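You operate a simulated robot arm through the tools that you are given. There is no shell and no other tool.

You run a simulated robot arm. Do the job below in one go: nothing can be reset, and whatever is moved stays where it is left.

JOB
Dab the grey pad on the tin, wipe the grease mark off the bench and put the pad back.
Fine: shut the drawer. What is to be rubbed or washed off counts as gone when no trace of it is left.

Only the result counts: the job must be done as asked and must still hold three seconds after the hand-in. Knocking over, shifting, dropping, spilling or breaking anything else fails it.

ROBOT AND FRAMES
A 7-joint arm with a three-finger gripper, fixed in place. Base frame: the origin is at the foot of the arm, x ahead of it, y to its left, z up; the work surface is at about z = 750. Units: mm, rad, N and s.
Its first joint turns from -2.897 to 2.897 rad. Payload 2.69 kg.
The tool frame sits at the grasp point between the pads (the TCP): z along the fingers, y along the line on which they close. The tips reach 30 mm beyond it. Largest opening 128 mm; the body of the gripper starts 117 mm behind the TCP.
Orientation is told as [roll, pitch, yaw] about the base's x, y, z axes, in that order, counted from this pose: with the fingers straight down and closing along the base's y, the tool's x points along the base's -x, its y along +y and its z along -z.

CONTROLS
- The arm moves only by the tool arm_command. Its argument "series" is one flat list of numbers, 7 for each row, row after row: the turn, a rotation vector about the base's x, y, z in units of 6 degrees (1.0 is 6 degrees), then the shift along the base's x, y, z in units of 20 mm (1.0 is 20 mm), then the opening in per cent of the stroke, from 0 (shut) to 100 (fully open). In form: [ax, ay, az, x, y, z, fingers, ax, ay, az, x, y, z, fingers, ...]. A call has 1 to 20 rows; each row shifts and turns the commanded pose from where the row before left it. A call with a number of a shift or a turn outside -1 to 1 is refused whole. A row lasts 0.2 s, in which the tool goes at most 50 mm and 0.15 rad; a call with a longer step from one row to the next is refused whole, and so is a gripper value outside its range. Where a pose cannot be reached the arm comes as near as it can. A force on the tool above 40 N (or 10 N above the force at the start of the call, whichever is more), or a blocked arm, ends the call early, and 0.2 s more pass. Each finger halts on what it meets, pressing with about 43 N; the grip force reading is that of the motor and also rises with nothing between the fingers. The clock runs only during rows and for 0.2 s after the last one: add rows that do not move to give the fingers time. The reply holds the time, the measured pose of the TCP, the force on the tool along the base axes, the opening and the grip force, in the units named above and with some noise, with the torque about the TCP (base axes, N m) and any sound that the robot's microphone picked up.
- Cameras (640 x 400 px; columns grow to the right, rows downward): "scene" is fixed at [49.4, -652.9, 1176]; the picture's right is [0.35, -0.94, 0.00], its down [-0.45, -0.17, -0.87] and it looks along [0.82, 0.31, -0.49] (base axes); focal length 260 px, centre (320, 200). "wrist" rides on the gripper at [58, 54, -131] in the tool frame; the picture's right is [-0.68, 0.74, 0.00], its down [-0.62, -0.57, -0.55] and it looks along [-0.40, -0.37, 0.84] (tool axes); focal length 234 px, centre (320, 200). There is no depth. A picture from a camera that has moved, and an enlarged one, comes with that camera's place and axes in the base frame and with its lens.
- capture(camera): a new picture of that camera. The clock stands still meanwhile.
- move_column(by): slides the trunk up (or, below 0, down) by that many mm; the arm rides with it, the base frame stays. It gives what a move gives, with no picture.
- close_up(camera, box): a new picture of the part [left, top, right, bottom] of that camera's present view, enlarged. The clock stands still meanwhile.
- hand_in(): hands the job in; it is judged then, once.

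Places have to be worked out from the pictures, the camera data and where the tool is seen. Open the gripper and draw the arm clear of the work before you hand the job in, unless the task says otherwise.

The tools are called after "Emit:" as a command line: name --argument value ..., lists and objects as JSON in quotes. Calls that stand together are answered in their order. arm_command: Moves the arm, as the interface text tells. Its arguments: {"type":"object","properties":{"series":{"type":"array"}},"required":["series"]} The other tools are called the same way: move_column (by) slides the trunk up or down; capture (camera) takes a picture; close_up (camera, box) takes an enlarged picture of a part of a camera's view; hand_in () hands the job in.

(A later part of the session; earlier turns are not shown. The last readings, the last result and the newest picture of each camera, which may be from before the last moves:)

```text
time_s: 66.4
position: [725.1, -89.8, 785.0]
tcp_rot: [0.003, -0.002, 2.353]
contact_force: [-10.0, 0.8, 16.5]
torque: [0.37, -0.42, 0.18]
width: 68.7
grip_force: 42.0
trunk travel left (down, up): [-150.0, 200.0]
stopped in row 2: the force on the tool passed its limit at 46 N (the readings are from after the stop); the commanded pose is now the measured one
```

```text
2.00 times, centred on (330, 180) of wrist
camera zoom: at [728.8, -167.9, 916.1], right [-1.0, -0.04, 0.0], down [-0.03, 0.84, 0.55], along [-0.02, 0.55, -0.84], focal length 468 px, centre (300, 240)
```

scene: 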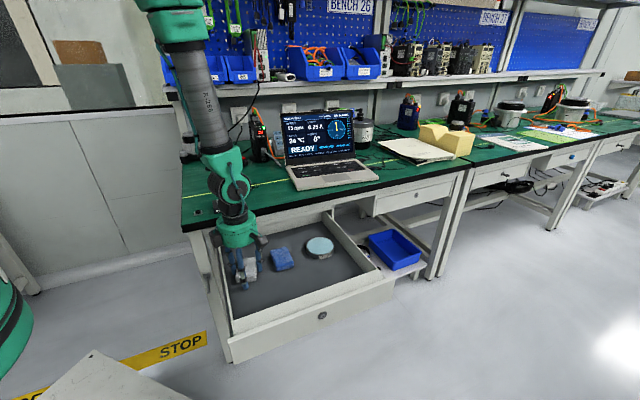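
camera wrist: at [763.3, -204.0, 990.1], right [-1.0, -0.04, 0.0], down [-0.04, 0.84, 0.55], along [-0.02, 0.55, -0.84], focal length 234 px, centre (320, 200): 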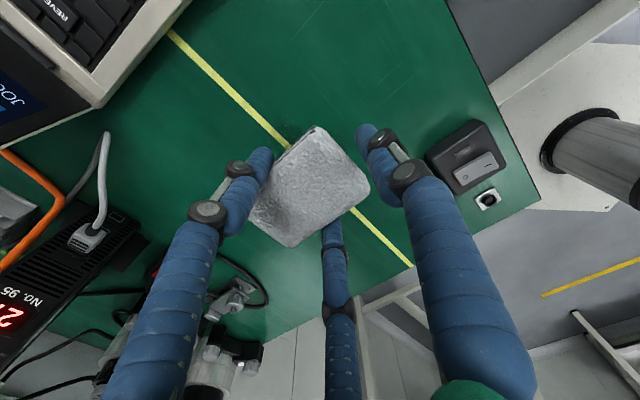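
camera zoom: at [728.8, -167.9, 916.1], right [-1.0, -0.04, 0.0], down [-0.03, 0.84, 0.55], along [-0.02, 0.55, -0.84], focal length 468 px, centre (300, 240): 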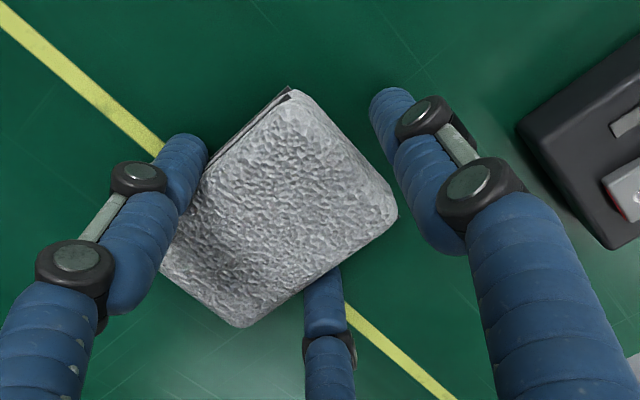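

A direction change spiked the force to 46 N and stopped the row; nothing moved out of place. I'll lift the pad off the bench and inspect what is left of the mark.

Emit:
arm_command --series '[0, 0, 0, 0, 0, 0.1, 10, 0, 0, 0, 0, 0, 0.3, 10, 0, 0, 0, 0, 0, 0.6, 10, 0, 0, 0, 0, 0, 0.8, 10, 0, 0, 0, 0, 0, 0.8, 10, 0, 0, 0, 0, 0, 0, 10]'

Emit:
close_up --camera "scene" --box '[225, 165, 285, 205]'

Emit:
capture --camera "wrist"

Emit:
close_up --camera "wrist" --box '[180, 60, 400, 220]'

```text
time_s: 67.8
position: [725.9, -90.6, 836.2]
tcp_rot: [0.004, -0.002, 2.352]
contact_force: [-0.2, 0.2, 0.4]
torque: [0.02, 0.02, -0.02]
width: 68.9
grip_force: 42.0
trunk travel left (down, up): [-150.0, 200.0]
```

```text
10.00 times, centred on (255, 185) of scene
camera zoom: at [49.4, -652.9, 1176.0], right [0.35, -0.94, 0.0], down [-0.45, -0.17, -0.87], along [0.82, 0.31, -0.49], focal length 2600 px, centre (970, 350)
```

zoom: 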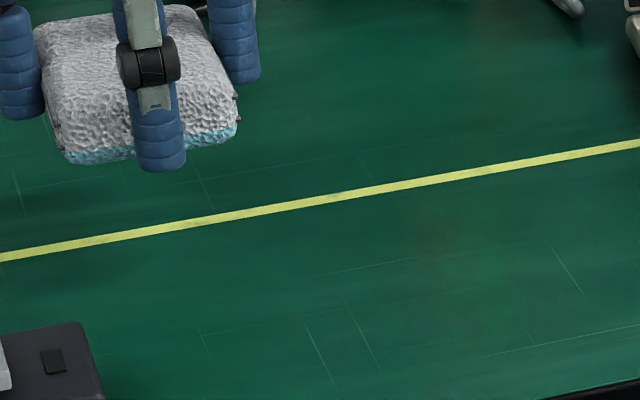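

```text
taken
camera wrist: at [729.7, -167.5, 967.1], right [-1.0, -0.04, 0.0], down [-0.03, 0.84, 0.55], along [-0.03, 0.55, -0.84], focal length 234 px, centre (320, 200)
```

wrist: 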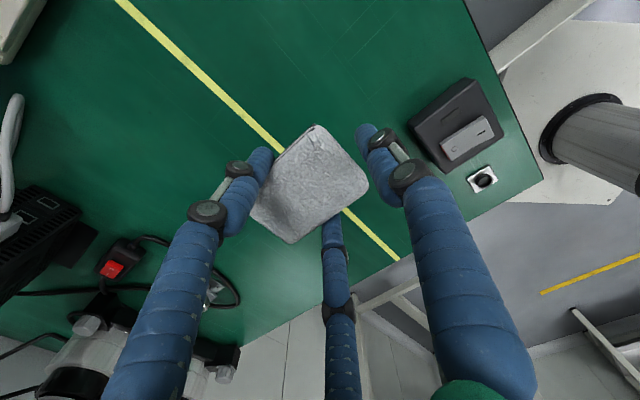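

```text
2.50 times, centred on (290, 140) of wrist
camera zoom: at [729.7, -167.5, 967.1], right [-1.0, -0.04, 0.0], down [-0.03, 0.84, 0.55], along [-0.03, 0.55, -0.84], focal length 585 px, centre (395, 350)
```

zoom: 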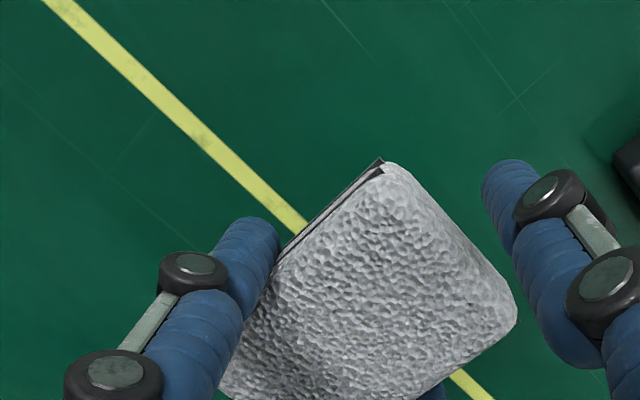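

Most is gone, but faint smudges remain near e1≈640–670, e2≈480 on the yellow line, and possibly some haze toward the front right. I'll wipe more lanes at moderate pressure, starting with one 18 mm further back.

Emit:
arm_command --series '[0, 0, 0, 0.92, 0.354, 0, 10, 0, 0, 0, 0, 0, -0.6, 10, 0, 0, 0, 0, 0, -0.7, 10, 0, 0, 0, 0, 0, -0.6, 10, 0, 0, 0, 0, 0, -0.3, 10, 0, 0, 0, 0, 0, -0.15, 10, 0, 0, 0, 0, 0, 0, 10]'

```text
time_s: 69.4
position: [743.6, -81.8, 787.2]
tcp_rot: [0.004, -0.002, 2.351]
contact_force: [-0.7, 0.3, 0.2]
torque: [-0.04, -0.03, 0.02]
width: 69.2
grip_force: 41.7
trunk travel left (down, up): [-150.0, 200.0]
```

Near the surface and free. Stepping down 1 mm.

Emit:
arm_command --series '[0, 0, 0, 0, 0, -0.06, 10, 0, 0, 0, 0, 0, 0, 10]'

```text
time_s: 70.0
position: [744.0, -81.5, 786.8]
tcp_rot: [0.003, -0.002, 2.353]
contact_force: [0.3, -0.8, -0.5]
torque: [-0.01, 0.02, -0.01]
width: 69.2
grip_force: 41.9
trunk travel left (down, up): [-150.0, 200.0]
```

Another 0.8 mm.

Emit:
arm_command --series '[0, 0, 0, 0, 0, -0.04, 10, 0, 0, 0, 0, 0, 0, 10]'

```text
time_s: 70.6
position: [743.9, -83.0, 786.0]
tcp_rot: [0.003, -0.004, 2.352]
contact_force: [0.5, 0.2, -0.4]
torque: [-0.06, 0.01, 0.0]
width: 69.1
grip_force: 42.4
trunk travel left (down, up): [-150.0, 200.0]
```

Another 0.8 mm.

Emit:
arm_command --series '[0, 0, 0, 0, 0, -0.04, 10, 0, 0, 0, 0, 0, 0, 10]'

```text
time_s: 71.2
position: [744.7, -81.6, 785.3]
tcp_rot: [0.004, -0.002, 2.351]
contact_force: [-0.6, -0.7, 1.9]
torque: [0.03, -0.1, 0.0]
width: 69.3
grip_force: 42.1
trunk travel left (down, up): [-150.0, 200.0]
```

First contact at about 2 N. I'll press 0.6 mm more.

Emit:
arm_command --series '[0, 0, 0, 0, 0, -0.03, 10, 0, 0, 0, 0, 0, 0, 10]'

```text
time_s: 71.8
position: [744.1, -82.5, 785.7]
tcp_rot: [0.004, 0.0, 2.353]
contact_force: [0.8, 0.2, 2.6]
torque: [0.08, -0.18, -0.03]
width: 69.0
grip_force: 42.3
trunk travel left (down, up): [-150.0, 200.0]
```

A light 2.6 N; pressing another 0.6 mm.

Emit:
arm_command --series '[0, 0, 0, 0, 0, -0.03, 10, 0, 0, 0, 0, 0, 0, 10]'

```text
time_s: 72.4
position: [744.2, -82.6, 785.0]
tcp_rot: [0.005, -0.003, 2.352]
contact_force: [1.1, 0.9, 7.0]
torque: [0.03, -0.26, 0.0]
width: 69.0
grip_force: 42.2
trunk travel left (down, up): [-150.0, 200.0]
```

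At 7 N the torque shows the pad bearing on its right-back corner. I'll trim the tilt by 0.2–0.3° and stroke right across the rear lane.

Emit:
arm_command --series '[-0.03, 0.03, 0, 0.1, -0.1, 0, 10, 0, 0, 0, 0.3, -0.3, 0, 10, 0, 0, 0, 0.34, -0.34, 0, 10, 0, 0, 0, 0.34, -0.34, 0, 10, 0, 0, 0, 0.34, -0.34, 0, 10, 0, 0, 0, 0.34, -0.34, 0, 10, 0, 0, 0, 0.34, -0.34, 0, 10, 0, 0, 0, 0.34, -0.34, 0, 10, 0, 0, 0, 0.34, -0.34, 0, 10, 0, 0, 0, 0.34, -0.34, 0, 10, 0, 0, 0, 0.2, -0.2, 0, 10, 0, 0, 0, 0, 0, 0, 10]'

Emit:
close_up --camera "scene" --box '[215, 150, 305, 215]'

```text
time_s: 75.0
position: [810.2, -150.0, 785.9]
tcp_rot: [0.01, -0.001, 2.352]
contact_force: [-2.7, 3.7, 6.7]
torque: [0.09, -0.12, 0.06]
width: 69.2
grip_force: 42.1
trunk travel left (down, up): [-150.0, 200.0]
```

```text
6.15 times, centred on (260, 182) of scene
camera zoom: at [49.4, -652.9, 1176.0], right [0.35, -0.94, 0.0], down [-0.45, -0.17, -0.87], along [0.82, 0.31, -0.49], focal length 1600 px, centre (689, 308)
```

zoom: 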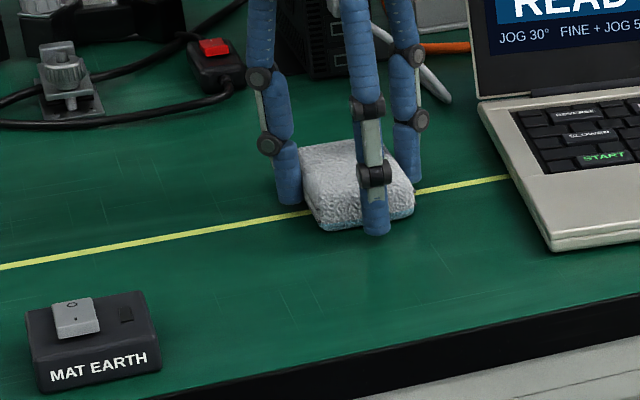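

The trim went the wrong way, because the reported roll and pitch are rotated by the yaw. I'll correct it so the pad sits flat (bearing now on its right-back), then re-check the pressure.

Emit:
arm_command --series '[0.027, -0.048, 0, 0, 0, 0, 10, 0.027, -0.047, 0, 0, 0, 0, 10, 0, 0, 0, 0, 0, 0, 10]'

```text
time_s: 75.8
position: [810.0, -149.9, 784.3]
tcp_rot: [-0.003, -0.001, 2.352]
contact_force: [-3.2, -3.6, 6.3]
torque: [-0.2, 0.27, 0.07]
width: 68.9
grip_force: 41.8
trunk travel left (down, up): [-150.0, 200.0]
```

Pressure is 6 N with the pad roughly flat. I'll add 0.4 mm and stroke left along the rear lane.

Emit:
arm_command --series '[0, 0, 0, -0.1, 0.1, -0.02, 10, 0, 0, 0, -0.3, 0.3, 0, 10, 0, 0, 0, -0.34, 0.34, 0, 10, 0, 0, 0, -0.34, 0.34, 0, 10, 0, 0, 0, -0.34, 0.34, 0, 10, 0, 0, 0, -0.34, 0.34, 0, 10, 0, 0, 0, -0.34, 0.34, 0, 10, 0, 0, 0, -0.34, 0.34, 0, 10, 0, 0, 0, -0.34, 0.34, 0, 10, 0, 0, 0, -0.34, 0.34, 0, 10, 0, 0, 0, 0, 0, 0, 10]'

Emit:
close_up --camera "scene" --box '[225, 165, 285, 205]'

```text
time_s: 78.2
position: [747.1, -86.2, 783.6]
tcp_rot: [-0.004, 0.002, 2.353]
contact_force: [5.9, -3.7, 17.3]
torque: [0.24, -0.36, -0.11]
width: 69.1
grip_force: 41.7
trunk travel left (down, up): [-150.0, 200.0]
```

```text
10.00 times, centred on (255, 185) of scene
camera zoom: at [49.4, -652.9, 1176.0], right [0.35, -0.94, 0.0], down [-0.45, -0.17, -0.87], along [0.82, 0.31, -0.49], focal length 2600 px, centre (970, 350)
```

zoom: 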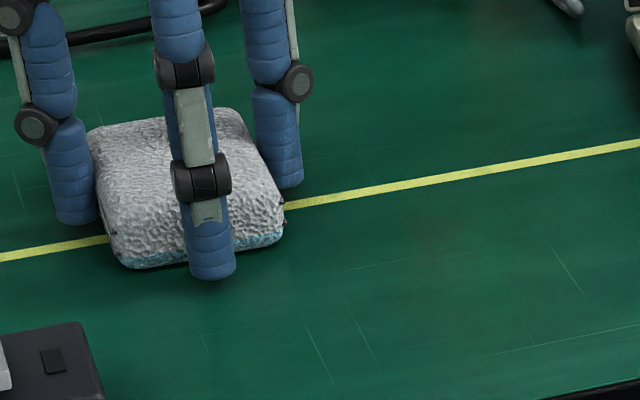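

The line is clean now in the rear lane. Next the front lane: I'll lift 3 mm, shift 38 mm toward the front edge, and set down gently.

Emit:
arm_command --series '[0, 0, 0, 0, 0, 0.1, 10, 0, 0, 0, 0, 0, 0.1, 10, 0, 0, 0, -0.32, -0.58, 0, 10, 0, 0, 0, -0.32, -0.58, 0, 10, 0, 0, 0, -0.32, -0.58, 0, 10, 0, 0, 0, 0, 0, -0.1, 10, 0, 0, 0, 0, 0, -0.03, 10, 0, 0, 0, 0, 0, 0, 10]'

```text
time_s: 80.0
position: [728.7, -120.8, 785.5]
tcp_rot: [-0.002, 0.0, 2.351]
contact_force: [0.5, -0.3, -0.5]
torque: [0.0, 0.03, -0.01]
width: 68.9
grip_force: 42.6
trunk travel left (down, up): [-150.0, 200.0]
```

Free at about 1.4 mm above the last pressing height. I'll press 0.8 mm and read.

Emit:
arm_command --series '[0, 0, 0, 0, 0, -0.04, 10, 0, 0, 0, 0, 0, 0, 10]'

```text
time_s: 80.6
position: [728.2, -120.9, 784.4]
tcp_rot: [-0.002, -0.001, 2.354]
contact_force: [-0.6, 0.3, 0.0]
torque: [-0.01, 0.02, -0.03]
width: 69.0
grip_force: 42.3
trunk travel left (down, up): [-150.0, 200.0]
```

Another 0.8 mm.

Emit:
arm_command --series '[0, 0, 0, 0, 0, -0.04, 10, 0, 0, 0, 0, 0, 0, 10]'

```text
time_s: 81.2
position: [727.0, -121.6, 785.4]
tcp_rot: [-0.003, 0.002, 2.351]
contact_force: [-0.3, 3.1, 6.3]
torque: [0.2, 0.06, 0.03]
width: 68.9
grip_force: 41.9
trunk travel left (down, up): [-150.0, 200.0]
```

6 N contact. I'll press slightly more and stroke right along the front lane.

Emit:
arm_command --series '[0, 0, 0, 0.1, -0.1, -0.015, 10, 0, 0, 0, 0.3, -0.3, 0, 10, 0, 0, 0, 0.34, -0.34, 0, 10, 0, 0, 0, 0.34, -0.34, 0, 10, 0, 0, 0, 0.34, -0.34, 0, 10, 0, 0, 0, 0.34, -0.34, 0, 10, 0, 0, 0, 0.34, -0.34, 0, 10, 0, 0, 0, 0.34, -0.34, 0, 10, 0, 0, 0, 0.34, -0.34, 0, 10, 0, 0, 0, 0.2, -0.2, 0, 10, 0, 0, 0, 0, 0, 0, 10]'

Emit:
close_up --camera "scene" --box '[215, 150, 305, 215]'

```text
time_s: 83.6
position: [787.2, -180.1, 784.0]
tcp_rot: [-0.004, 0.001, 2.354]
contact_force: [-7.1, 8.4, 18.2]
torque: [0.45, -0.08, 0.23]
width: 68.9
grip_force: 42.5
trunk travel left (down, up): [-150.0, 200.0]
```

```text
6.15 times, centred on (260, 182) of scene
camera zoom: at [49.4, -652.9, 1176.0], right [0.35, -0.94, 0.0], down [-0.45, -0.17, -0.87], along [0.82, 0.31, -0.49], focal length 1600 px, centre (689, 308)
```

zoom: 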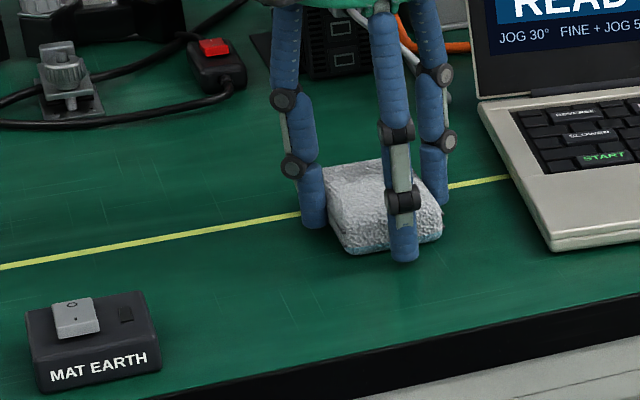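

Good, 18 N. Back left along the front lane.

Emit:
arm_command --series '[0, 0, 0, -0.1, 0.1, 0.01, 10, 0, 0, 0, -0.3, 0.3, 0, 10, 0, 0, 0, -0.34, 0.34, 0, 10, 0, 0, 0, -0.34, 0.34, 0, 10, 0, 0, 0, -0.34, 0.34, 0, 10, 0, 0, 0, -0.34, 0.34, 0, 10, 0, 0, 0, -0.34, 0.34, 0, 10, 0, 0, 0, -0.34, 0.34, 0, 10, 0, 0, 0, -0.34, 0.34, 0, 10, 0, 0, 0, -0.2, 0.2, 0, 10, 0, 0, 0, 0, 0, 0, 10]'

Emit:
close_up --camera "scene" --box '[225, 165, 285, 205]'

```text
time_s: 86.0
position: [728.3, -120.3, 782.9]
tcp_rot: [-0.004, 0.002, 2.353]
contact_force: [5.3, -5.9, 12.7]
torque: [0.11, -0.32, -0.11]
width: 69.1
grip_force: 42.0
trunk travel left (down, up): [-150.0, 200.0]
```

```text
10.00 times, centred on (255, 185) of scene
camera zoom: at [49.4, -652.9, 1176.0], right [0.35, -0.94, 0.0], down [-0.45, -0.17, -0.87], along [0.82, 0.31, -0.49], focal length 2600 px, centre (970, 350)
```

zoom: 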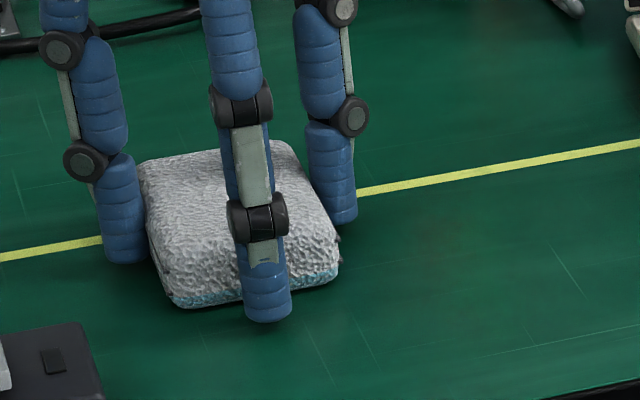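

Now one more pass along the middle lane. I'll lift 3 mm, shift back 20 mm and left 12 mm, and set down.

Emit:
arm_command --series '[0, 0, 0, 0, 0, 0.1, 10, 0, 0, 0, 0, 0, 0.1, 10, 0, 0, 0, 0.14, 0.56, 0, 10, 0, 0, 0, 0.14, 0.56, 0, 10, 0, 0, 0, 0, 0, -0.1, 10, 0, 0, 0, 0, 0, -0.06, 10, 0, 0, 0, 0, 0, 0, 10]'

```text
time_s: 87.6
position: [734.3, -98.1, 784.5]
tcp_rot: [-0.002, 0.001, 2.353]
contact_force: [-0.2, 0.5, 0.2]
torque: [-0.02, 0.02, 0.0]
width: 69.1
grip_force: 42.1
trunk travel left (down, up): [-150.0, 200.0]
```

Just above; pressing 0.8 mm.

Emit:
arm_command --series '[0, 0, 0, 0, 0, -0.04, 10, 0, 0, 0, 0, 0, 0, 10]'

```text
time_s: 88.2
position: [734.4, -100.6, 784.5]
tcp_rot: [-0.005, 0.001, 2.354]
contact_force: [-0.5, 0.1, 1.7]
torque: [0.04, 0.02, 0.02]
width: 69.0
grip_force: 42.7
trunk travel left (down, up): [-150.0, 200.0]
```

Emit:
arm_command --series '[0, 0, 0, 0, 0, -0.03, 10, 0, 0, 0, 0, 0, 0, 10]'

```text
time_s: 88.8
position: [734.1, -98.9, 782.5]
tcp_rot: [-0.003, -0.001, 2.352]
contact_force: [-4.0, 0.5, 8.8]
torque: [0.16, 0.04, 0.1]
width: 68.9
grip_force: 42.4
trunk travel left (down, up): [-150.0, 200.0]
```

9 N of pressure. Stroking right along the middle lane, then back.

Emit:
arm_command --series '[0, 0, 0, 0.1, -0.1, 0, 10, 0, 0, 0, 0.3, -0.3, 0, 10, 0, 0, 0, 0.34, -0.34, 0, 10, 0, 0, 0, 0.34, -0.34, 0, 10, 0, 0, 0, 0.34, -0.34, 0, 10, 0, 0, 0, 0.34, -0.34, 0, 10, 0, 0, 0, 0.34, -0.34, 0, 10, 0, 0, 0, 0.34, -0.34, 0, 10, 0, 0, 0, 0.34, -0.34, 0, 10, 0, 0, 0, 0.34, -0.34, 0, 10, 0, 0, 0, 0.2, -0.2, 0, 10, 0, 0, 0, 0, 0, 0, 10]'

Emit:
close_up --camera "scene" --box '[215, 150, 305, 215]'

```text
time_s: 91.4
position: [800.9, -165.3, 783.6]
tcp_rot: [-0.003, 0.001, 2.353]
contact_force: [-1.7, 4.8, 8.7]
torque: [0.28, 0.01, 0.09]
width: 69.1
grip_force: 42.4
trunk travel left (down, up): [-150.0, 200.0]
```

```text
6.15 times, centred on (260, 182) of scene
camera zoom: at [49.4, -652.9, 1176.0], right [0.35, -0.94, 0.0], down [-0.45, -0.17, -0.87], along [0.82, 0.31, -0.49], focal length 1600 px, centre (689, 308)
```

zoom: 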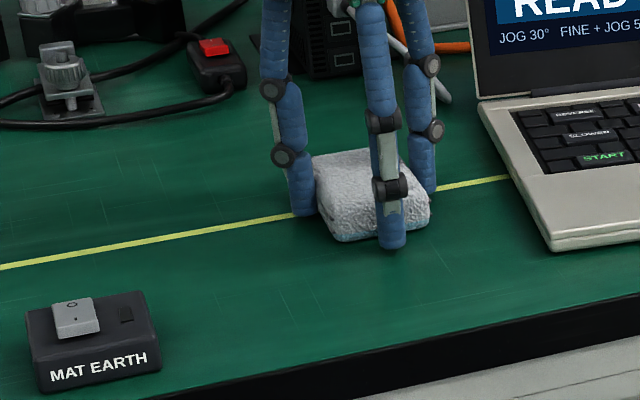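

I'll lift off now and move the hand up and back-left so the wrist camera looks straight down on the wiped area.

Emit:
arm_command --series '[0, 0, 0, 0, 0, 0.2, 10, 0, 0, 0, 0, 0, 0.6, 10, 0, 0, 0, 0, 0, 0.9, 10, 0, 0, 0, 0, 0, 0.9, 10, 0, 0, 0, 0, 0, 0.9, 10, 0, 0, 0, 0, 0, 0.9, 10, 0, 0, 0, -0.186, 0.831, 0, 10, 0, 0, 0, -0.186, 0.831, 0, 10, 0, 0, 0, -0.186, 0.831, 0, 10, 0, 0, 0, -0.186, 0.831, 0, 10, 0, 0, 0, -0.186, 0.831, 0, 10, 0, 0, 0, -0.186, 0.831, 0, 10, 0, 0, 0, -0.186, 0.831, 0, 10, 0, 0, 0, -0.186, 0.831, 0, 10, 0, 0, 0, 0, 0, 0, 10]'

Emit:
capture --camera "wrist"

Emit:
close_up --camera "scene" --box '[225, 165, 285, 205]'

```text
time_s: 94.6
position: [769.9, -32.8, 870.0]
tcp_rot: [0.0, 0.002, 2.352]
contact_force: [0.7, 0.1, -0.9]
torque: [-0.03, 0.01, 0.0]
width: 69.1
grip_force: 42.1
trunk travel left (down, up): [-150.0, 200.0]
```

```text
taken
camera wrist: at [774.1, -110.9, 1001.2], right [-1.0, -0.04, 0.0], down [-0.03, 0.83, 0.55], along [-0.02, 0.55, -0.84], focal length 234 px, centre (320, 200)
```

wrist: 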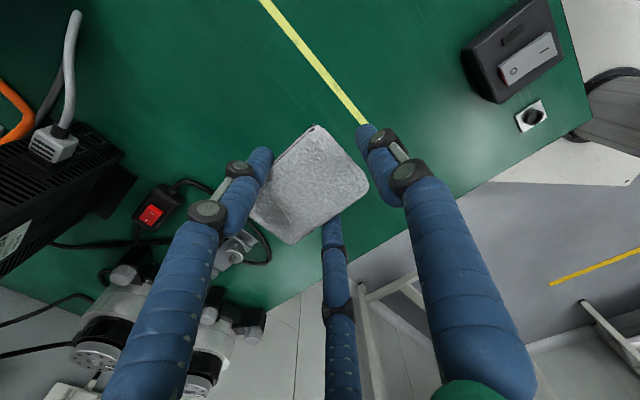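

```text
10.00 times, centred on (255, 185) of scene
camera zoom: at [49.4, -652.9, 1176.0], right [0.35, -0.94, 0.0], down [-0.45, -0.17, -0.87], along [0.82, 0.31, -0.49], focal length 2600 px, centre (970, 350)
```

zoom: 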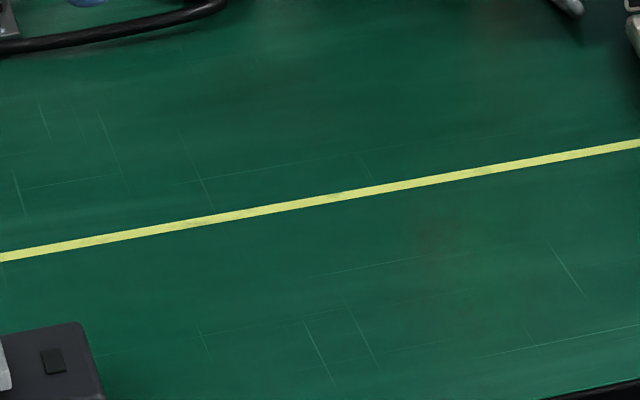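

In the scene view the mark looks gone. I'll enlarge the wrist view around the same place (near pixel (320, 45)) for residual specks.

Emit:
close_up --camera "wrist" --box '[230, 0, 410, 120]'

Emit:
close_up --camera "scene" --box '[235, 170, 270, 195]'

Emit:
close_up --camera "wrist" --box '[280, 0, 370, 60]'

```text
3.33 times, centred on (320, 60) of wrist
camera zoom: at [774.1, -110.9, 1001.2], right [-1.0, -0.04, 0.0], down [-0.03, 0.83, 0.55], along [-0.02, 0.55, -0.84], focal length 781 px, centre (320, 667)
```

zoom: 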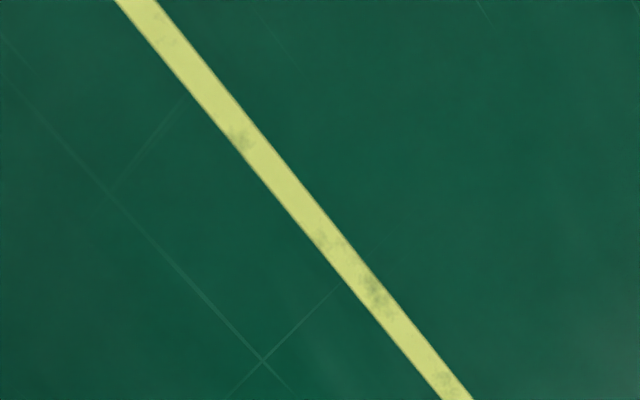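

```text
16.00 times, centred on (252, 182) of scene
camera zoom: at [49.4, -652.9, 1176.0], right [0.35, -0.94, 0.0], down [-0.45, -0.17, -0.87], along [0.82, 0.31, -0.49], focal length 4160 px, centre (1400, 480)
```

zoom: 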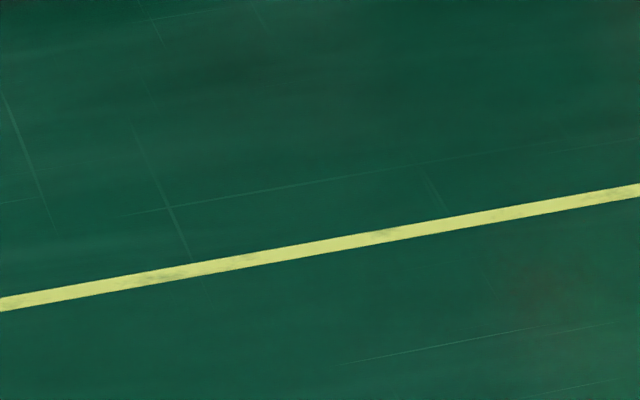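

```text
6.67 times, centred on (325, 30) of wrist
camera zoom: at [774.1, -110.9, 1001.2], right [-1.0, -0.04, 0.0], down [-0.03, 0.83, 0.55], along [-0.02, 0.55, -0.84], focal length 1561 px, centre (287, 1333)
```

zoom: 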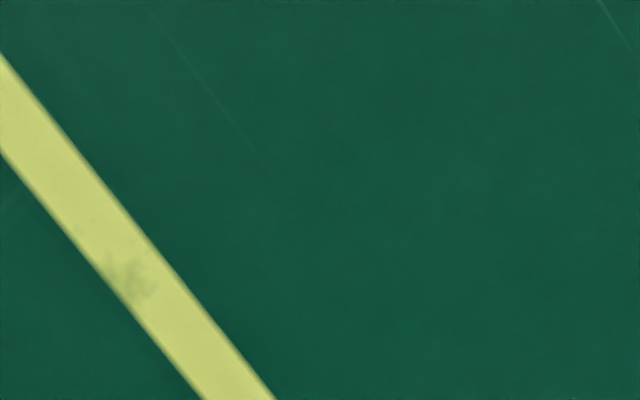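

The green is clean, but faint patches show on the yellow line at several points. I'll check whether the line has the same wear elsewhere, outside the old mark.

Emit:
close_up --camera "scene" --box '[185, 180, 235, 215]'

Emit:
close_up --camera "scene" --box '[255, 165, 295, 190]'

Emit:
close_up --camera "scene" --box '[232, 175, 262, 195]'

```text
11.43 times, centred on (210, 198) of scene
camera zoom: at [49.4, -652.9, 1176.0], right [0.35, -0.94, 0.0], down [-0.45, -0.17, -0.87], along [0.82, 0.31, -0.49], focal length 2972 px, centre (1577, 229)
```

zoom: 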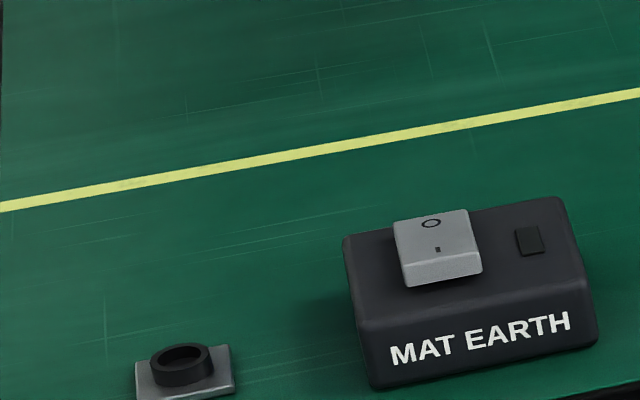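

```text
16.00 times, centred on (275, 178) of scene
camera zoom: at [49.4, -652.9, 1176.0], right [0.35, -0.94, 0.0], down [-0.45, -0.17, -0.87], along [0.82, 0.31, -0.49], focal length 4160 px, centre (1040, 560)
```

zoom: 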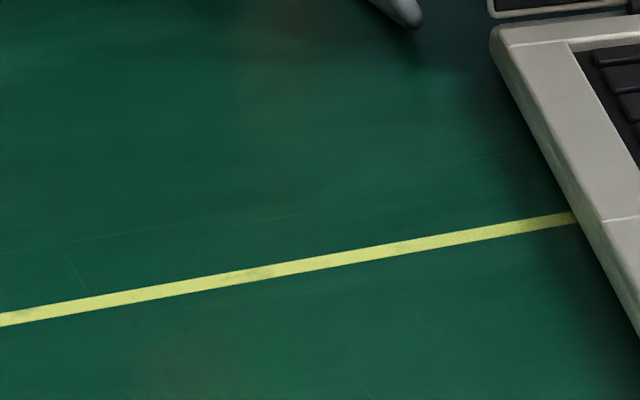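

```text
16.00 times, centred on (247, 185) of scene
camera zoom: at [49.4, -652.9, 1176.0], right [0.35, -0.94, 0.0], down [-0.45, -0.17, -0.87], along [0.82, 0.31, -0.49], focal length 4160 px, centre (1488, 440)
```

zoom: 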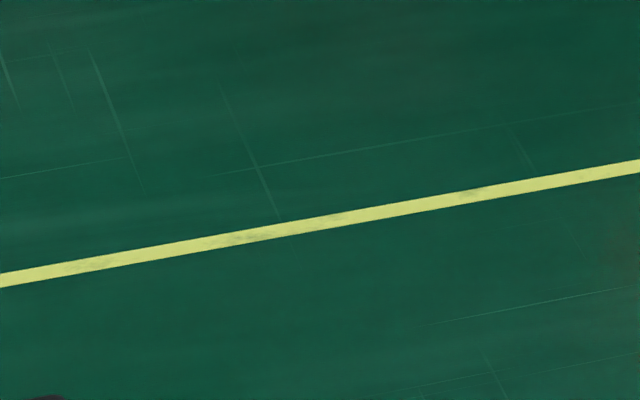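

The same faint wear shows all along the line, at e1≈420 and ≈693, well outside the old mark, and it hasn't changed with wiping, so it is paint wear. I'll shift the camera to check the front-right fringe too.

Emit:
arm_command --series '[0, 0, 0, -0.156, -0.778, 0, 10, 0, 0, 0, -0.156, -0.778, 0, 10, 0, 0, 0, -0.156, -0.778, 0, 10, 0, 0, 0, -0.156, -0.778, 0, 10, 0, 0, 0, -0.156, -0.778, 0, 10, 0, 0, 0, 0, 0, 0, 10]'

Emit:
close_up --camera "wrist" --box '[150, 0, 450, 180]'

Emit:
close_up --camera "wrist" --box '[230, 0, 380, 100]'

```text
time_s: 96.0
position: [756.0, -111.0, 871.1]
tcp_rot: [-0.003, 0.0, 2.353]
contact_force: [0.1, 0.4, -0.6]
torque: [0.03, 0.0, 0.01]
width: 69.0
grip_force: 41.9
trunk travel left (down, up): [-150.0, 200.0]
```

```text
2.13 times, centred on (300, 90) of wrist
camera zoom: at [758.5, -189.0, 1002.2], right [-1.0, -0.04, 0.0], down [-0.03, 0.83, 0.55], along [-0.02, 0.55, -0.84], focal length 500 px, centre (363, 435)
```

zoom: 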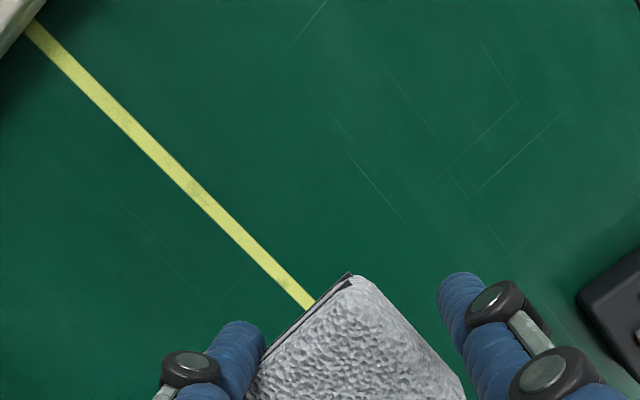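

```text
4.00 times, centred on (305, 50) of wrist
camera zoom: at [758.5, -189.0, 1002.2], right [-1.0, -0.04, 0.0], down [-0.03, 0.83, 0.55], along [-0.02, 0.55, -0.84], focal length 937 px, centre (380, 800)
```

zoom: 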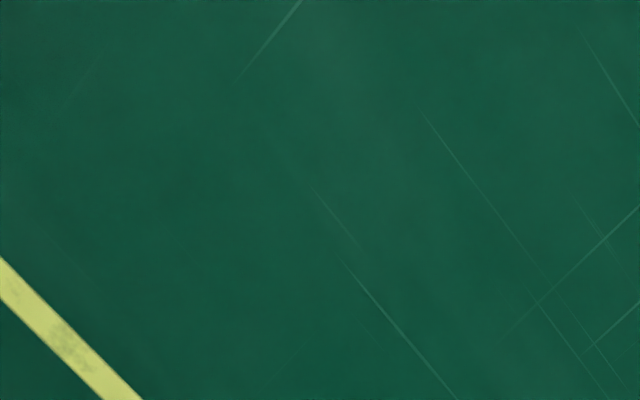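

The whole area is clean. Now I'll carry the pad back over the drawer to its old place, aiming the pad centre at about e1 536, e2 214 so the left finger clears the drawer wall.

Emit:
arm_command --series '[0, 0, 0, -0.925, -0.506, 0, 10, 0, 0, 0, -0.925, -0.506, 0, 10, 0, 0, 0, -0.925, -0.506, 0, 10, 0, 0, 0, -0.925, -0.506, 0, 10, 0, 0, 0, -0.925, -0.506, 0, 10, 0, 0, 0, -0.925, -0.506, 0, 10, 0, 0, 0, -0.925, -0.506, 0, 10, 0, 0, 0, -0.925, -0.506, 0, 10, 0, 0, 0, -0.925, -0.506, 0, 10, 0, 0, 0, -0.925, -0.506, 0, 10, 0, 0, 0, -0.925, -0.506, 0, 10, 0, 0, 0, -0.925, -0.506, 0, 10, 0, 0, 0, -0.925, -0.506, 0, 10, 0, 0, 0, 0, 0, 0, 10]'

Emit:
capture --camera "wrist"

Emit:
close_up --camera "scene" --box '[180, 120, 380, 300]'

```text
time_s: 99.0
position: [515.1, -241.6, 871.4]
tcp_rot: [-0.004, 0.002, 2.351]
contact_force: [-0.8, -0.1, 0.0]
torque: [-0.01, -0.02, -0.03]
width: 69.2
grip_force: 41.4
trunk travel left (down, up): [-150.0, 200.0]
```

```text
taken
camera wrist: at [517.5, -319.3, 1001.9], right [-1.0, -0.04, 0.0], down [-0.03, 0.83, 0.55], along [-0.02, 0.55, -0.84], focal length 234 px, centre (320, 200)
```

wrist: 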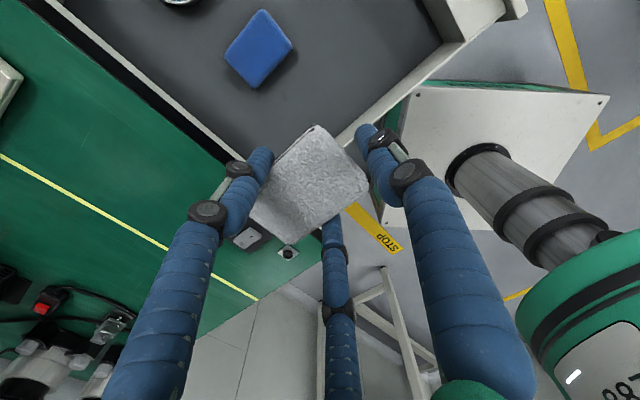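

```text
2.22 times, centred on (280, 210) of scene
camera zoom: at [49.4, -652.9, 1176.0], right [0.35, -0.94, 0.0], down [-0.45, -0.17, -0.87], along [0.82, 0.31, -0.49], focal length 578 px, centre (409, 178)
```

zoom: 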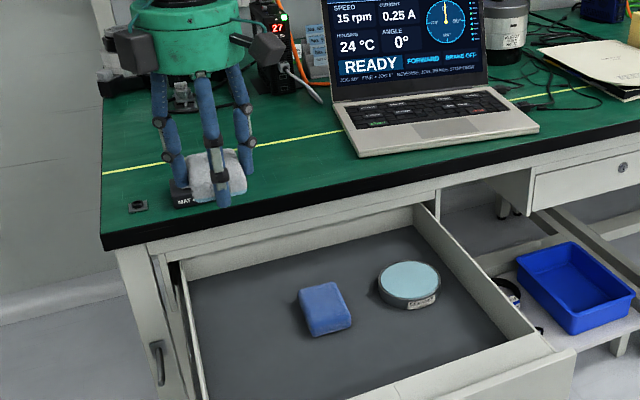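

Aligned over the drawer's left part. Lowering to z≈660 and checking clearances.

Emit:
arm_command --series '[0, 0, 0, 0, 0, -0.88, 10, 0, 0, 0, 0, 0, -0.88, 10, 0, 0, 0, 0, 0, -0.88, 10, 0, 0, 0, 0, 0, -0.88, 10, 0, 0, 0, 0, 0, -0.88, 10, 0, 0, 0, 0, 0, -0.88, 10, 0, 0, 0, 0, 0, -0.88, 10, 0, 0, 0, 0, 0, -0.88, 10, 0, 0, 0, 0, 0, -0.88, 10, 0, 0, 0, 0, 0, -0.88, 10, 0, 0, 0, 0, 0, -0.88, 10, 0, 0, 0, 0, 0, -0.88, 10, 0, 0, 0, 0, 0, 0, 10]'

Emit:
close_up --camera "scene" --box '[205, 215, 295, 295]'

Emit:
capture --camera "wrist"

```text
time_s: 101.8
position: [515.3, -242.0, 660.5]
tcp_rot: [-0.001, 0.001, 2.352]
contact_force: [-0.1, -0.8, 0.0]
torque: [0.02, 0.03, 0.02]
width: 68.9
grip_force: 42.2
trunk travel left (down, up): [-150.0, 200.0]
```

```text
5.00 times, centred on (250, 255) of scene
camera zoom: at [49.4, -652.9, 1176.0], right [0.35, -0.94, 0.0], down [-0.45, -0.17, -0.87], along [0.82, 0.31, -0.49], focal length 1300 px, centre (670, -75)
```

zoom: 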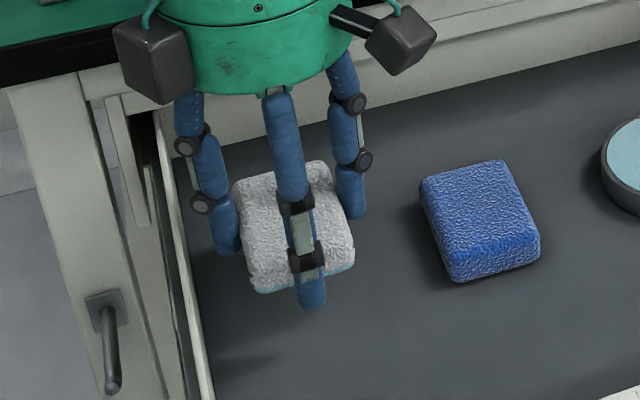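

```text
taken
camera wrist: at [518.2, -319.3, 791.4], right [-1.0, -0.04, 0.0], down [-0.03, 0.83, 0.55], along [-0.02, 0.55, -0.84], focal length 234 px, centre (320, 200)
```

wrist: 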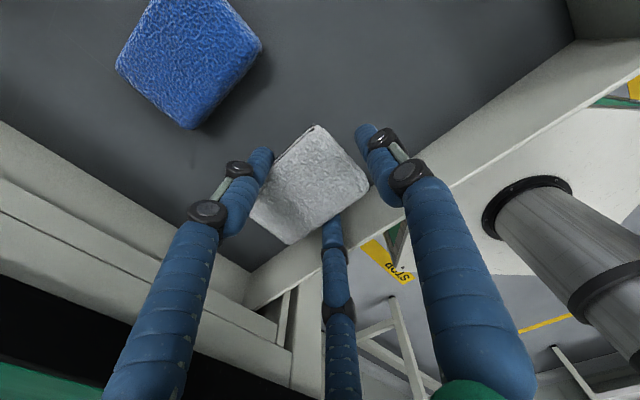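

No contact, clearances look fine. Lowering to about 3 mm above the drawer floor.

Emit:
arm_command --series '[0, 0, 0, 0, 0, -0.5, 10, 0, 0, 0, 0, 0, -0.5, 10, 0, 0, 0, 0, 0, -0.4, 10, 0, 0, 0, 0, 0, -0.25, 10, 0, 0, 0, 0, 0, -0.12, 10, 0, 0, 0, 0, 0, 0, 10]'

Emit:
close_up --camera "scene" --box '[205, 215, 295, 295]'

```text
time_s: 103.2
position: [514.8, -242.4, 623.6]
tcp_rot: [-0.003, -0.001, 2.354]
contact_force: [-2.4, 0.8, 7.3]
torque: [0.15, -0.03, 0.01]
width: 69.0
grip_force: 42.2
trunk travel left (down, up): [-150.0, 200.0]
```

```text
5.00 times, centred on (250, 255) of scene
camera zoom: at [49.4, -652.9, 1176.0], right [0.35, -0.94, 0.0], down [-0.45, -0.17, -0.87], along [0.82, 0.31, -0.49], focal length 1300 px, centre (670, -75)
```

zoom: 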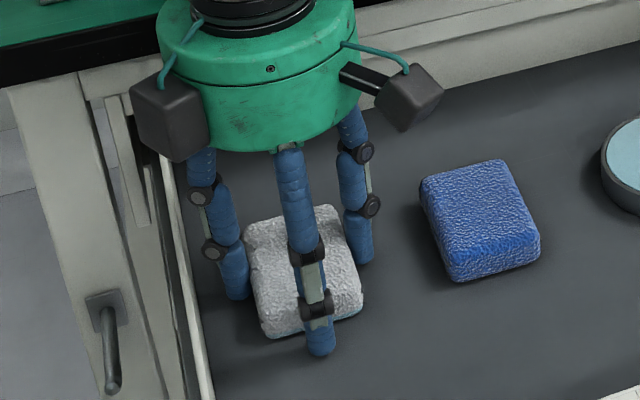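

The pad is flat on the drawer floor (7 N, centred on the pad). I'll release it with a small opening.

Emit:
arm_command --series '[0, 0, 0, 0, 0, 0.02, 30, 0, 0, 0, 0, 0, 0, 45, 0, 0, 0, 0, 0, 0, 54, 0, 0, 0, 0, 0, 0, 58, 0, 0, 0, 0, 0, 0, 61, 0, 0, 0, 0, 0, 0, 61]'

Emit:
close_up --camera "wrist" --box '[220, 80, 410, 250]'

Emit:
close_up --camera "scene" --box '[205, 215, 295, 295]'

```text
time_s: 104.6
position: [515.9, -241.6, 624.3]
tcp_rot: [-0.003, 0.0, 2.352]
contact_force: [-0.4, -0.4, 0.0]
torque: [-0.01, 0.0, -0.01]
width: 78.5
grip_force: 0.1
trunk travel left (down, up): [-150.0, 200.0]
```

```text
2.35 times, centred on (315, 165) of wrist
camera zoom: at [518.4, -319.8, 756.1], right [-1.0, -0.04, 0.0], down [-0.03, 0.83, 0.55], along [-0.02, 0.55, -0.84], focal length 551 px, centre (332, 282)
```

zoom: 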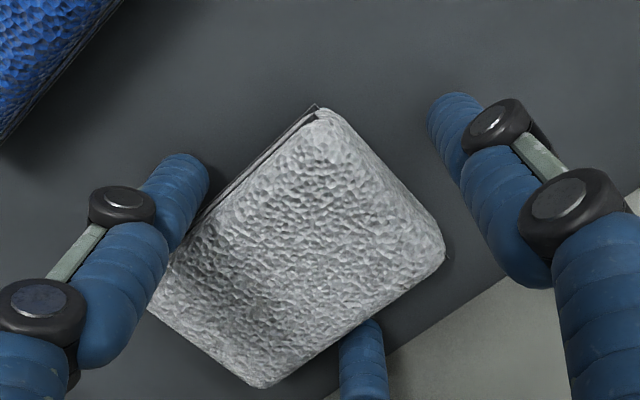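

```text
5.00 times, centred on (250, 255) of scene
camera zoom: at [49.4, -652.9, 1176.0], right [0.35, -0.94, 0.0], down [-0.45, -0.17, -0.87], along [0.82, 0.31, -0.49], focal length 1300 px, centre (670, -75)
```

zoom: 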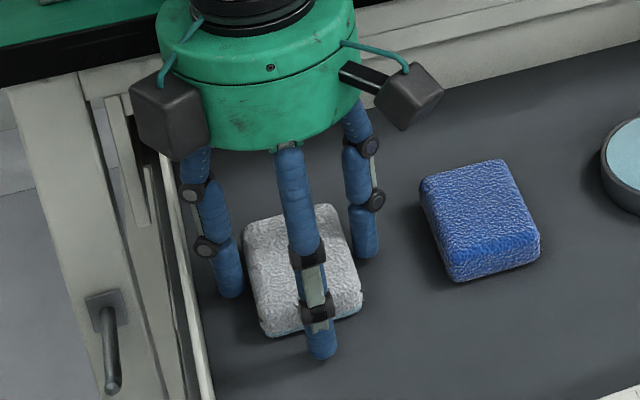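

Released cleanly, with both side fingers clear of the pad and wall. Rising straight up.

Emit:
arm_command --series '[0, 0, 0, 0, 0, 0.2, 61, 0, 0, 0, 0, 0, 0.4, 61, 0, 0, 0, 0, 0, 0.8, 61, 0, 0, 0, 0, 0, 0.9, 61, 0, 0, 0, 0, 0, 0.9, 61, 0, 0, 0, 0, 0, 0.9, 61, 0, 0, 0, 0, 0, 0.9, 61, 0, 0, 0, 0, 0, 0.9, 61, 0, 0, 0, 0, 0, 0.9, 61, 0, 0, 0, 0, 0, 0.9, 61, 0, 0, 0, 0, 0, 0.9, 61, 0, 0, 0, 0, 0, 0.9, 61, 0, 0, 0, 0, 0, 0.9, 61, 0, 0, 0, 0, 0, 0, 61]'

Emit:
close_up --camera "scene" --box '[220, 225, 350, 300]'

Emit:
capture --camera "scene"

Emit:
capture --camera "wrist"

```text
time_s: 107.6
position: [513.4, -242.1, 833.4]
tcp_rot: [-0.001, -0.002, 2.353]
contact_force: [0.5, 0.1, -0.5]
torque: [-0.06, -0.01, -0.06]
width: 78.3
grip_force: 0.1
trunk travel left (down, up): [-150.0, 200.0]
```

```text
4.92 times, centred on (285, 262) of scene
camera zoom: at [49.4, -652.9, 1176.0], right [0.35, -0.94, 0.0], down [-0.45, -0.17, -0.87], along [0.82, 0.31, -0.49], focal length 1280 px, centre (492, -108)
```

zoom: 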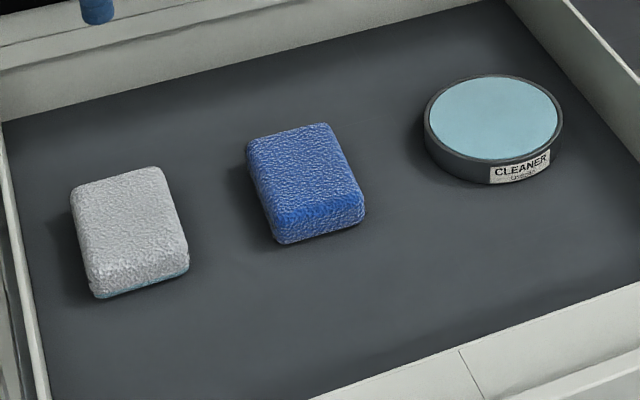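

```text
taken
```

scene: 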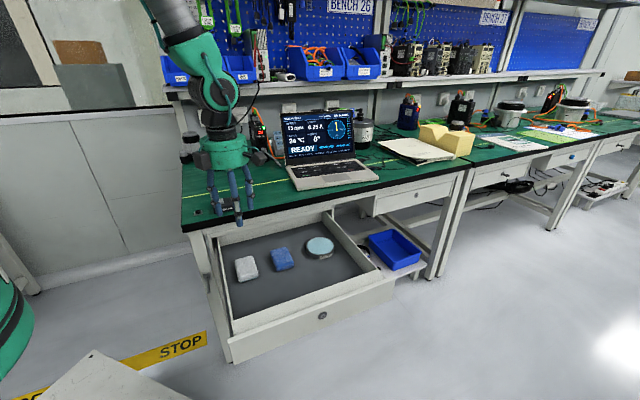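

```text
taken
camera wrist: at [518.5, -320.4, 963.9], right [-1.0, -0.04, 0.0], down [-0.03, 0.83, 0.55], along [-0.02, 0.55, -0.84], focal length 234 px, centre (320, 200)
```

wrist: 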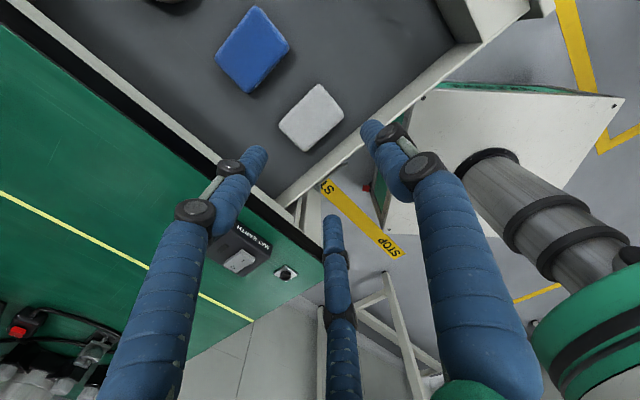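

The pad is back within about 6 mm of its original spot and orientation; the blue pad and tin are undisturbed. Next the drawer: I'll study its front and the neighbouring closed drawer to see where "shut" is.

Emit:
close_up --camera "scene" --box '[200, 260, 420, 370]'

Emit:
close_up --camera "scene" --box '[330, 150, 480, 250]'

Emit:
close_up --camera "scene" --box '[180, 200, 260, 260]'

```text
2.91 times, centred on (310, 315) of scene
camera zoom: at [49.4, -652.9, 1176.0], right [0.35, -0.94, 0.0], down [-0.45, -0.17, -0.87], along [0.82, 0.31, -0.49], focal length 756 px, centre (349, -134)
```

zoom: 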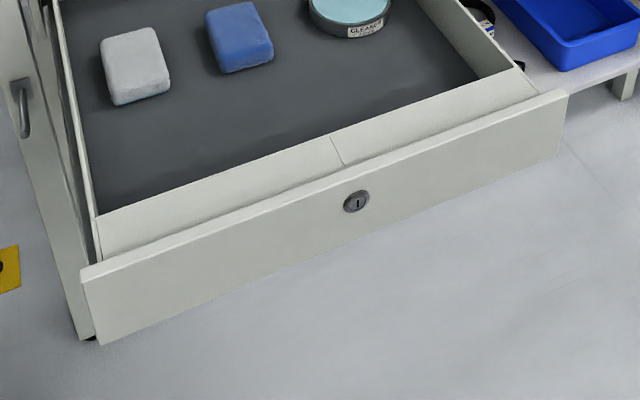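

```text
4.00 times, centred on (405, 200) of scene
camera zoom: at [49.4, -652.9, 1176.0], right [0.35, -0.94, 0.0], down [-0.45, -0.17, -0.87], along [0.82, 0.31, -0.49], focal length 1040 px, centre (-20, 200)
```

zoom: 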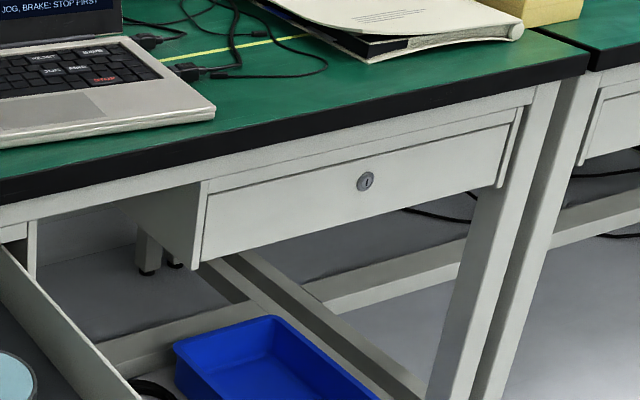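

```text
6.67 times, centred on (220, 230) of scene
camera zoom: at [49.4, -652.9, 1176.0], right [0.35, -0.94, 0.0], down [-0.45, -0.17, -0.87], along [0.82, 0.31, -0.49], focal length 1734 px, centre (987, 0)
```

zoom: 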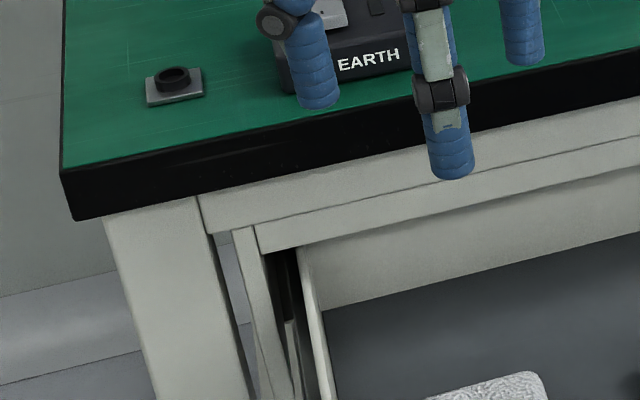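

The drawer front's centre is near e1≈673, e2≈-47, spanning z 572–660 with its lock at z≈622, and shut lies just under the bench edge. I'll push with closed fingertips, the tool tilted so the hand stays clear of that edge. First I'll move out in front of the drawer at height with the fingers closed.

Emit:
arm_command --series '[0, 0, 0, -0.38, -0.96, 0, 50, 0, 0, 0, -0.38, -0.96, 0, 40, 0, 0, 0, -0.38, -0.96, 0, 30, 0, 0, 0, -0.38, -0.96, 0, 20, 0, 0, 0, -0.38, -0.96, 0, 10, 0, 0, 0, -0.38, -0.96, 0, 3, 0, 0, 0, -0.38, -0.96, 0, 3, 0, 0, 0, -0.38, -0.96, 0, 3, 0, 0, 0, -0.38, -0.96, 0, 3, 0, 0, 0, -0.38, -0.96, 0, 3, 0, 0, 0, -0.38, -0.96, 0, 3, 0, 0, 0, -0.38, -0.96, 0, 3, 0, 0, 0, -0.38, -0.96, 0, 3, 0, 0, 0, -0.38, -0.96, 0, 3, 0, 0, 0, -0.38, -0.96, 0, 3, 0, 0, 0, -0.38, -0.96, 0, 3, 0, 0, 0, -0.38, -0.96, 0, 3, 0, 0, 0, 0, 0, 0, 3]'

Emit:
capture --camera "scene"

Emit:
capture --camera "wrist"

```text
time_s: 111.4
position: [461.1, -386.2, 832.7]
tcp_rot: [0.018, 0.004, 2.347]
contact_force: [-0.9, 0.6, 0.9]
torque: [-0.04, -0.02, 0.02]
width: 3.7
grip_force: 0.1
out of reach, approached as far as the arm can: row 6, 8, 9, 10, 11, 12, 13, 14, 15, 16, 17
trunk travel left (down, up): [-150.0, 200.0]
```

```text
taken
```

scene: 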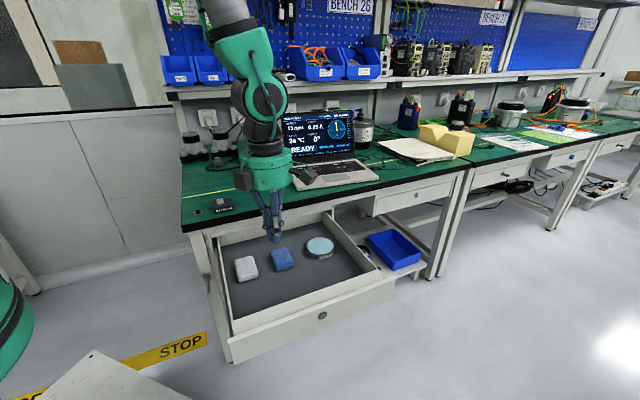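

```text
taken
camera wrist: at [465.1, -462.7, 964.7], right [-1.0, -0.03, 0.01], down [-0.02, 0.84, 0.54], along [-0.03, 0.54, -0.84], focal length 234 px, centre (320, 200)
```

wrist: 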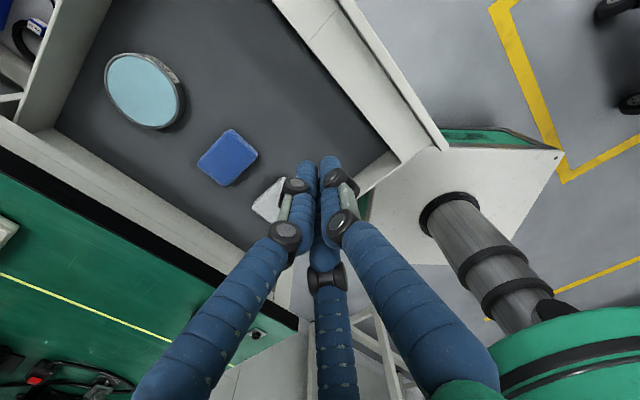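

The wrist hit its joint limit at this yaw and stopped partway over the drawer, still in free air at z≈833. Since yaw doesn't matter with the fingers closed, I'll unwind the wrist by 90° first and watch where the arm goes.

Emit:
arm_command --series '[0, 0, -1, 0, 0, 0, 3, 0, 0, -1, 0, 0, 0, 3, 0, 0, -1, 0, 0, 0, 3, 0, 0, -1, 0, 0, 0, 3, 0, 0, -1, 0, 0, 0, 3, 0, 0, -1, 0, 0, 0, 3, 0, 0, -1, 0, 0, 0, 3, 0, 0, -1, 0, 0, 0, 3, 0, 0, -1, 0, 0, 0, 3, 0, 0, -1, 0, 0, 0, 3, 0, 0, -1, 0, 0, 0, 3, 0, 0, -1, 0, 0, 0, 3, 0, 0, -1, 0, 0, 0, 3, 0, 0, -1, 0, 0, 0, 3, 0, 0, -1, 0, 0, 0, 3, 0, 0, 0, 0, 0, 0, 3]'

```text
time_s: 114.8
position: [460.7, -387.5, 832.4]
tcp_rot: [-0.002, -0.001, 0.781]
contact_force: [0.2, 0.8, 1.0]
torque: [-0.03, 0.0, -0.01]
width: 4.0
grip_force: 0.0
trunk travel left (down, up): [-150.0, 200.0]
```

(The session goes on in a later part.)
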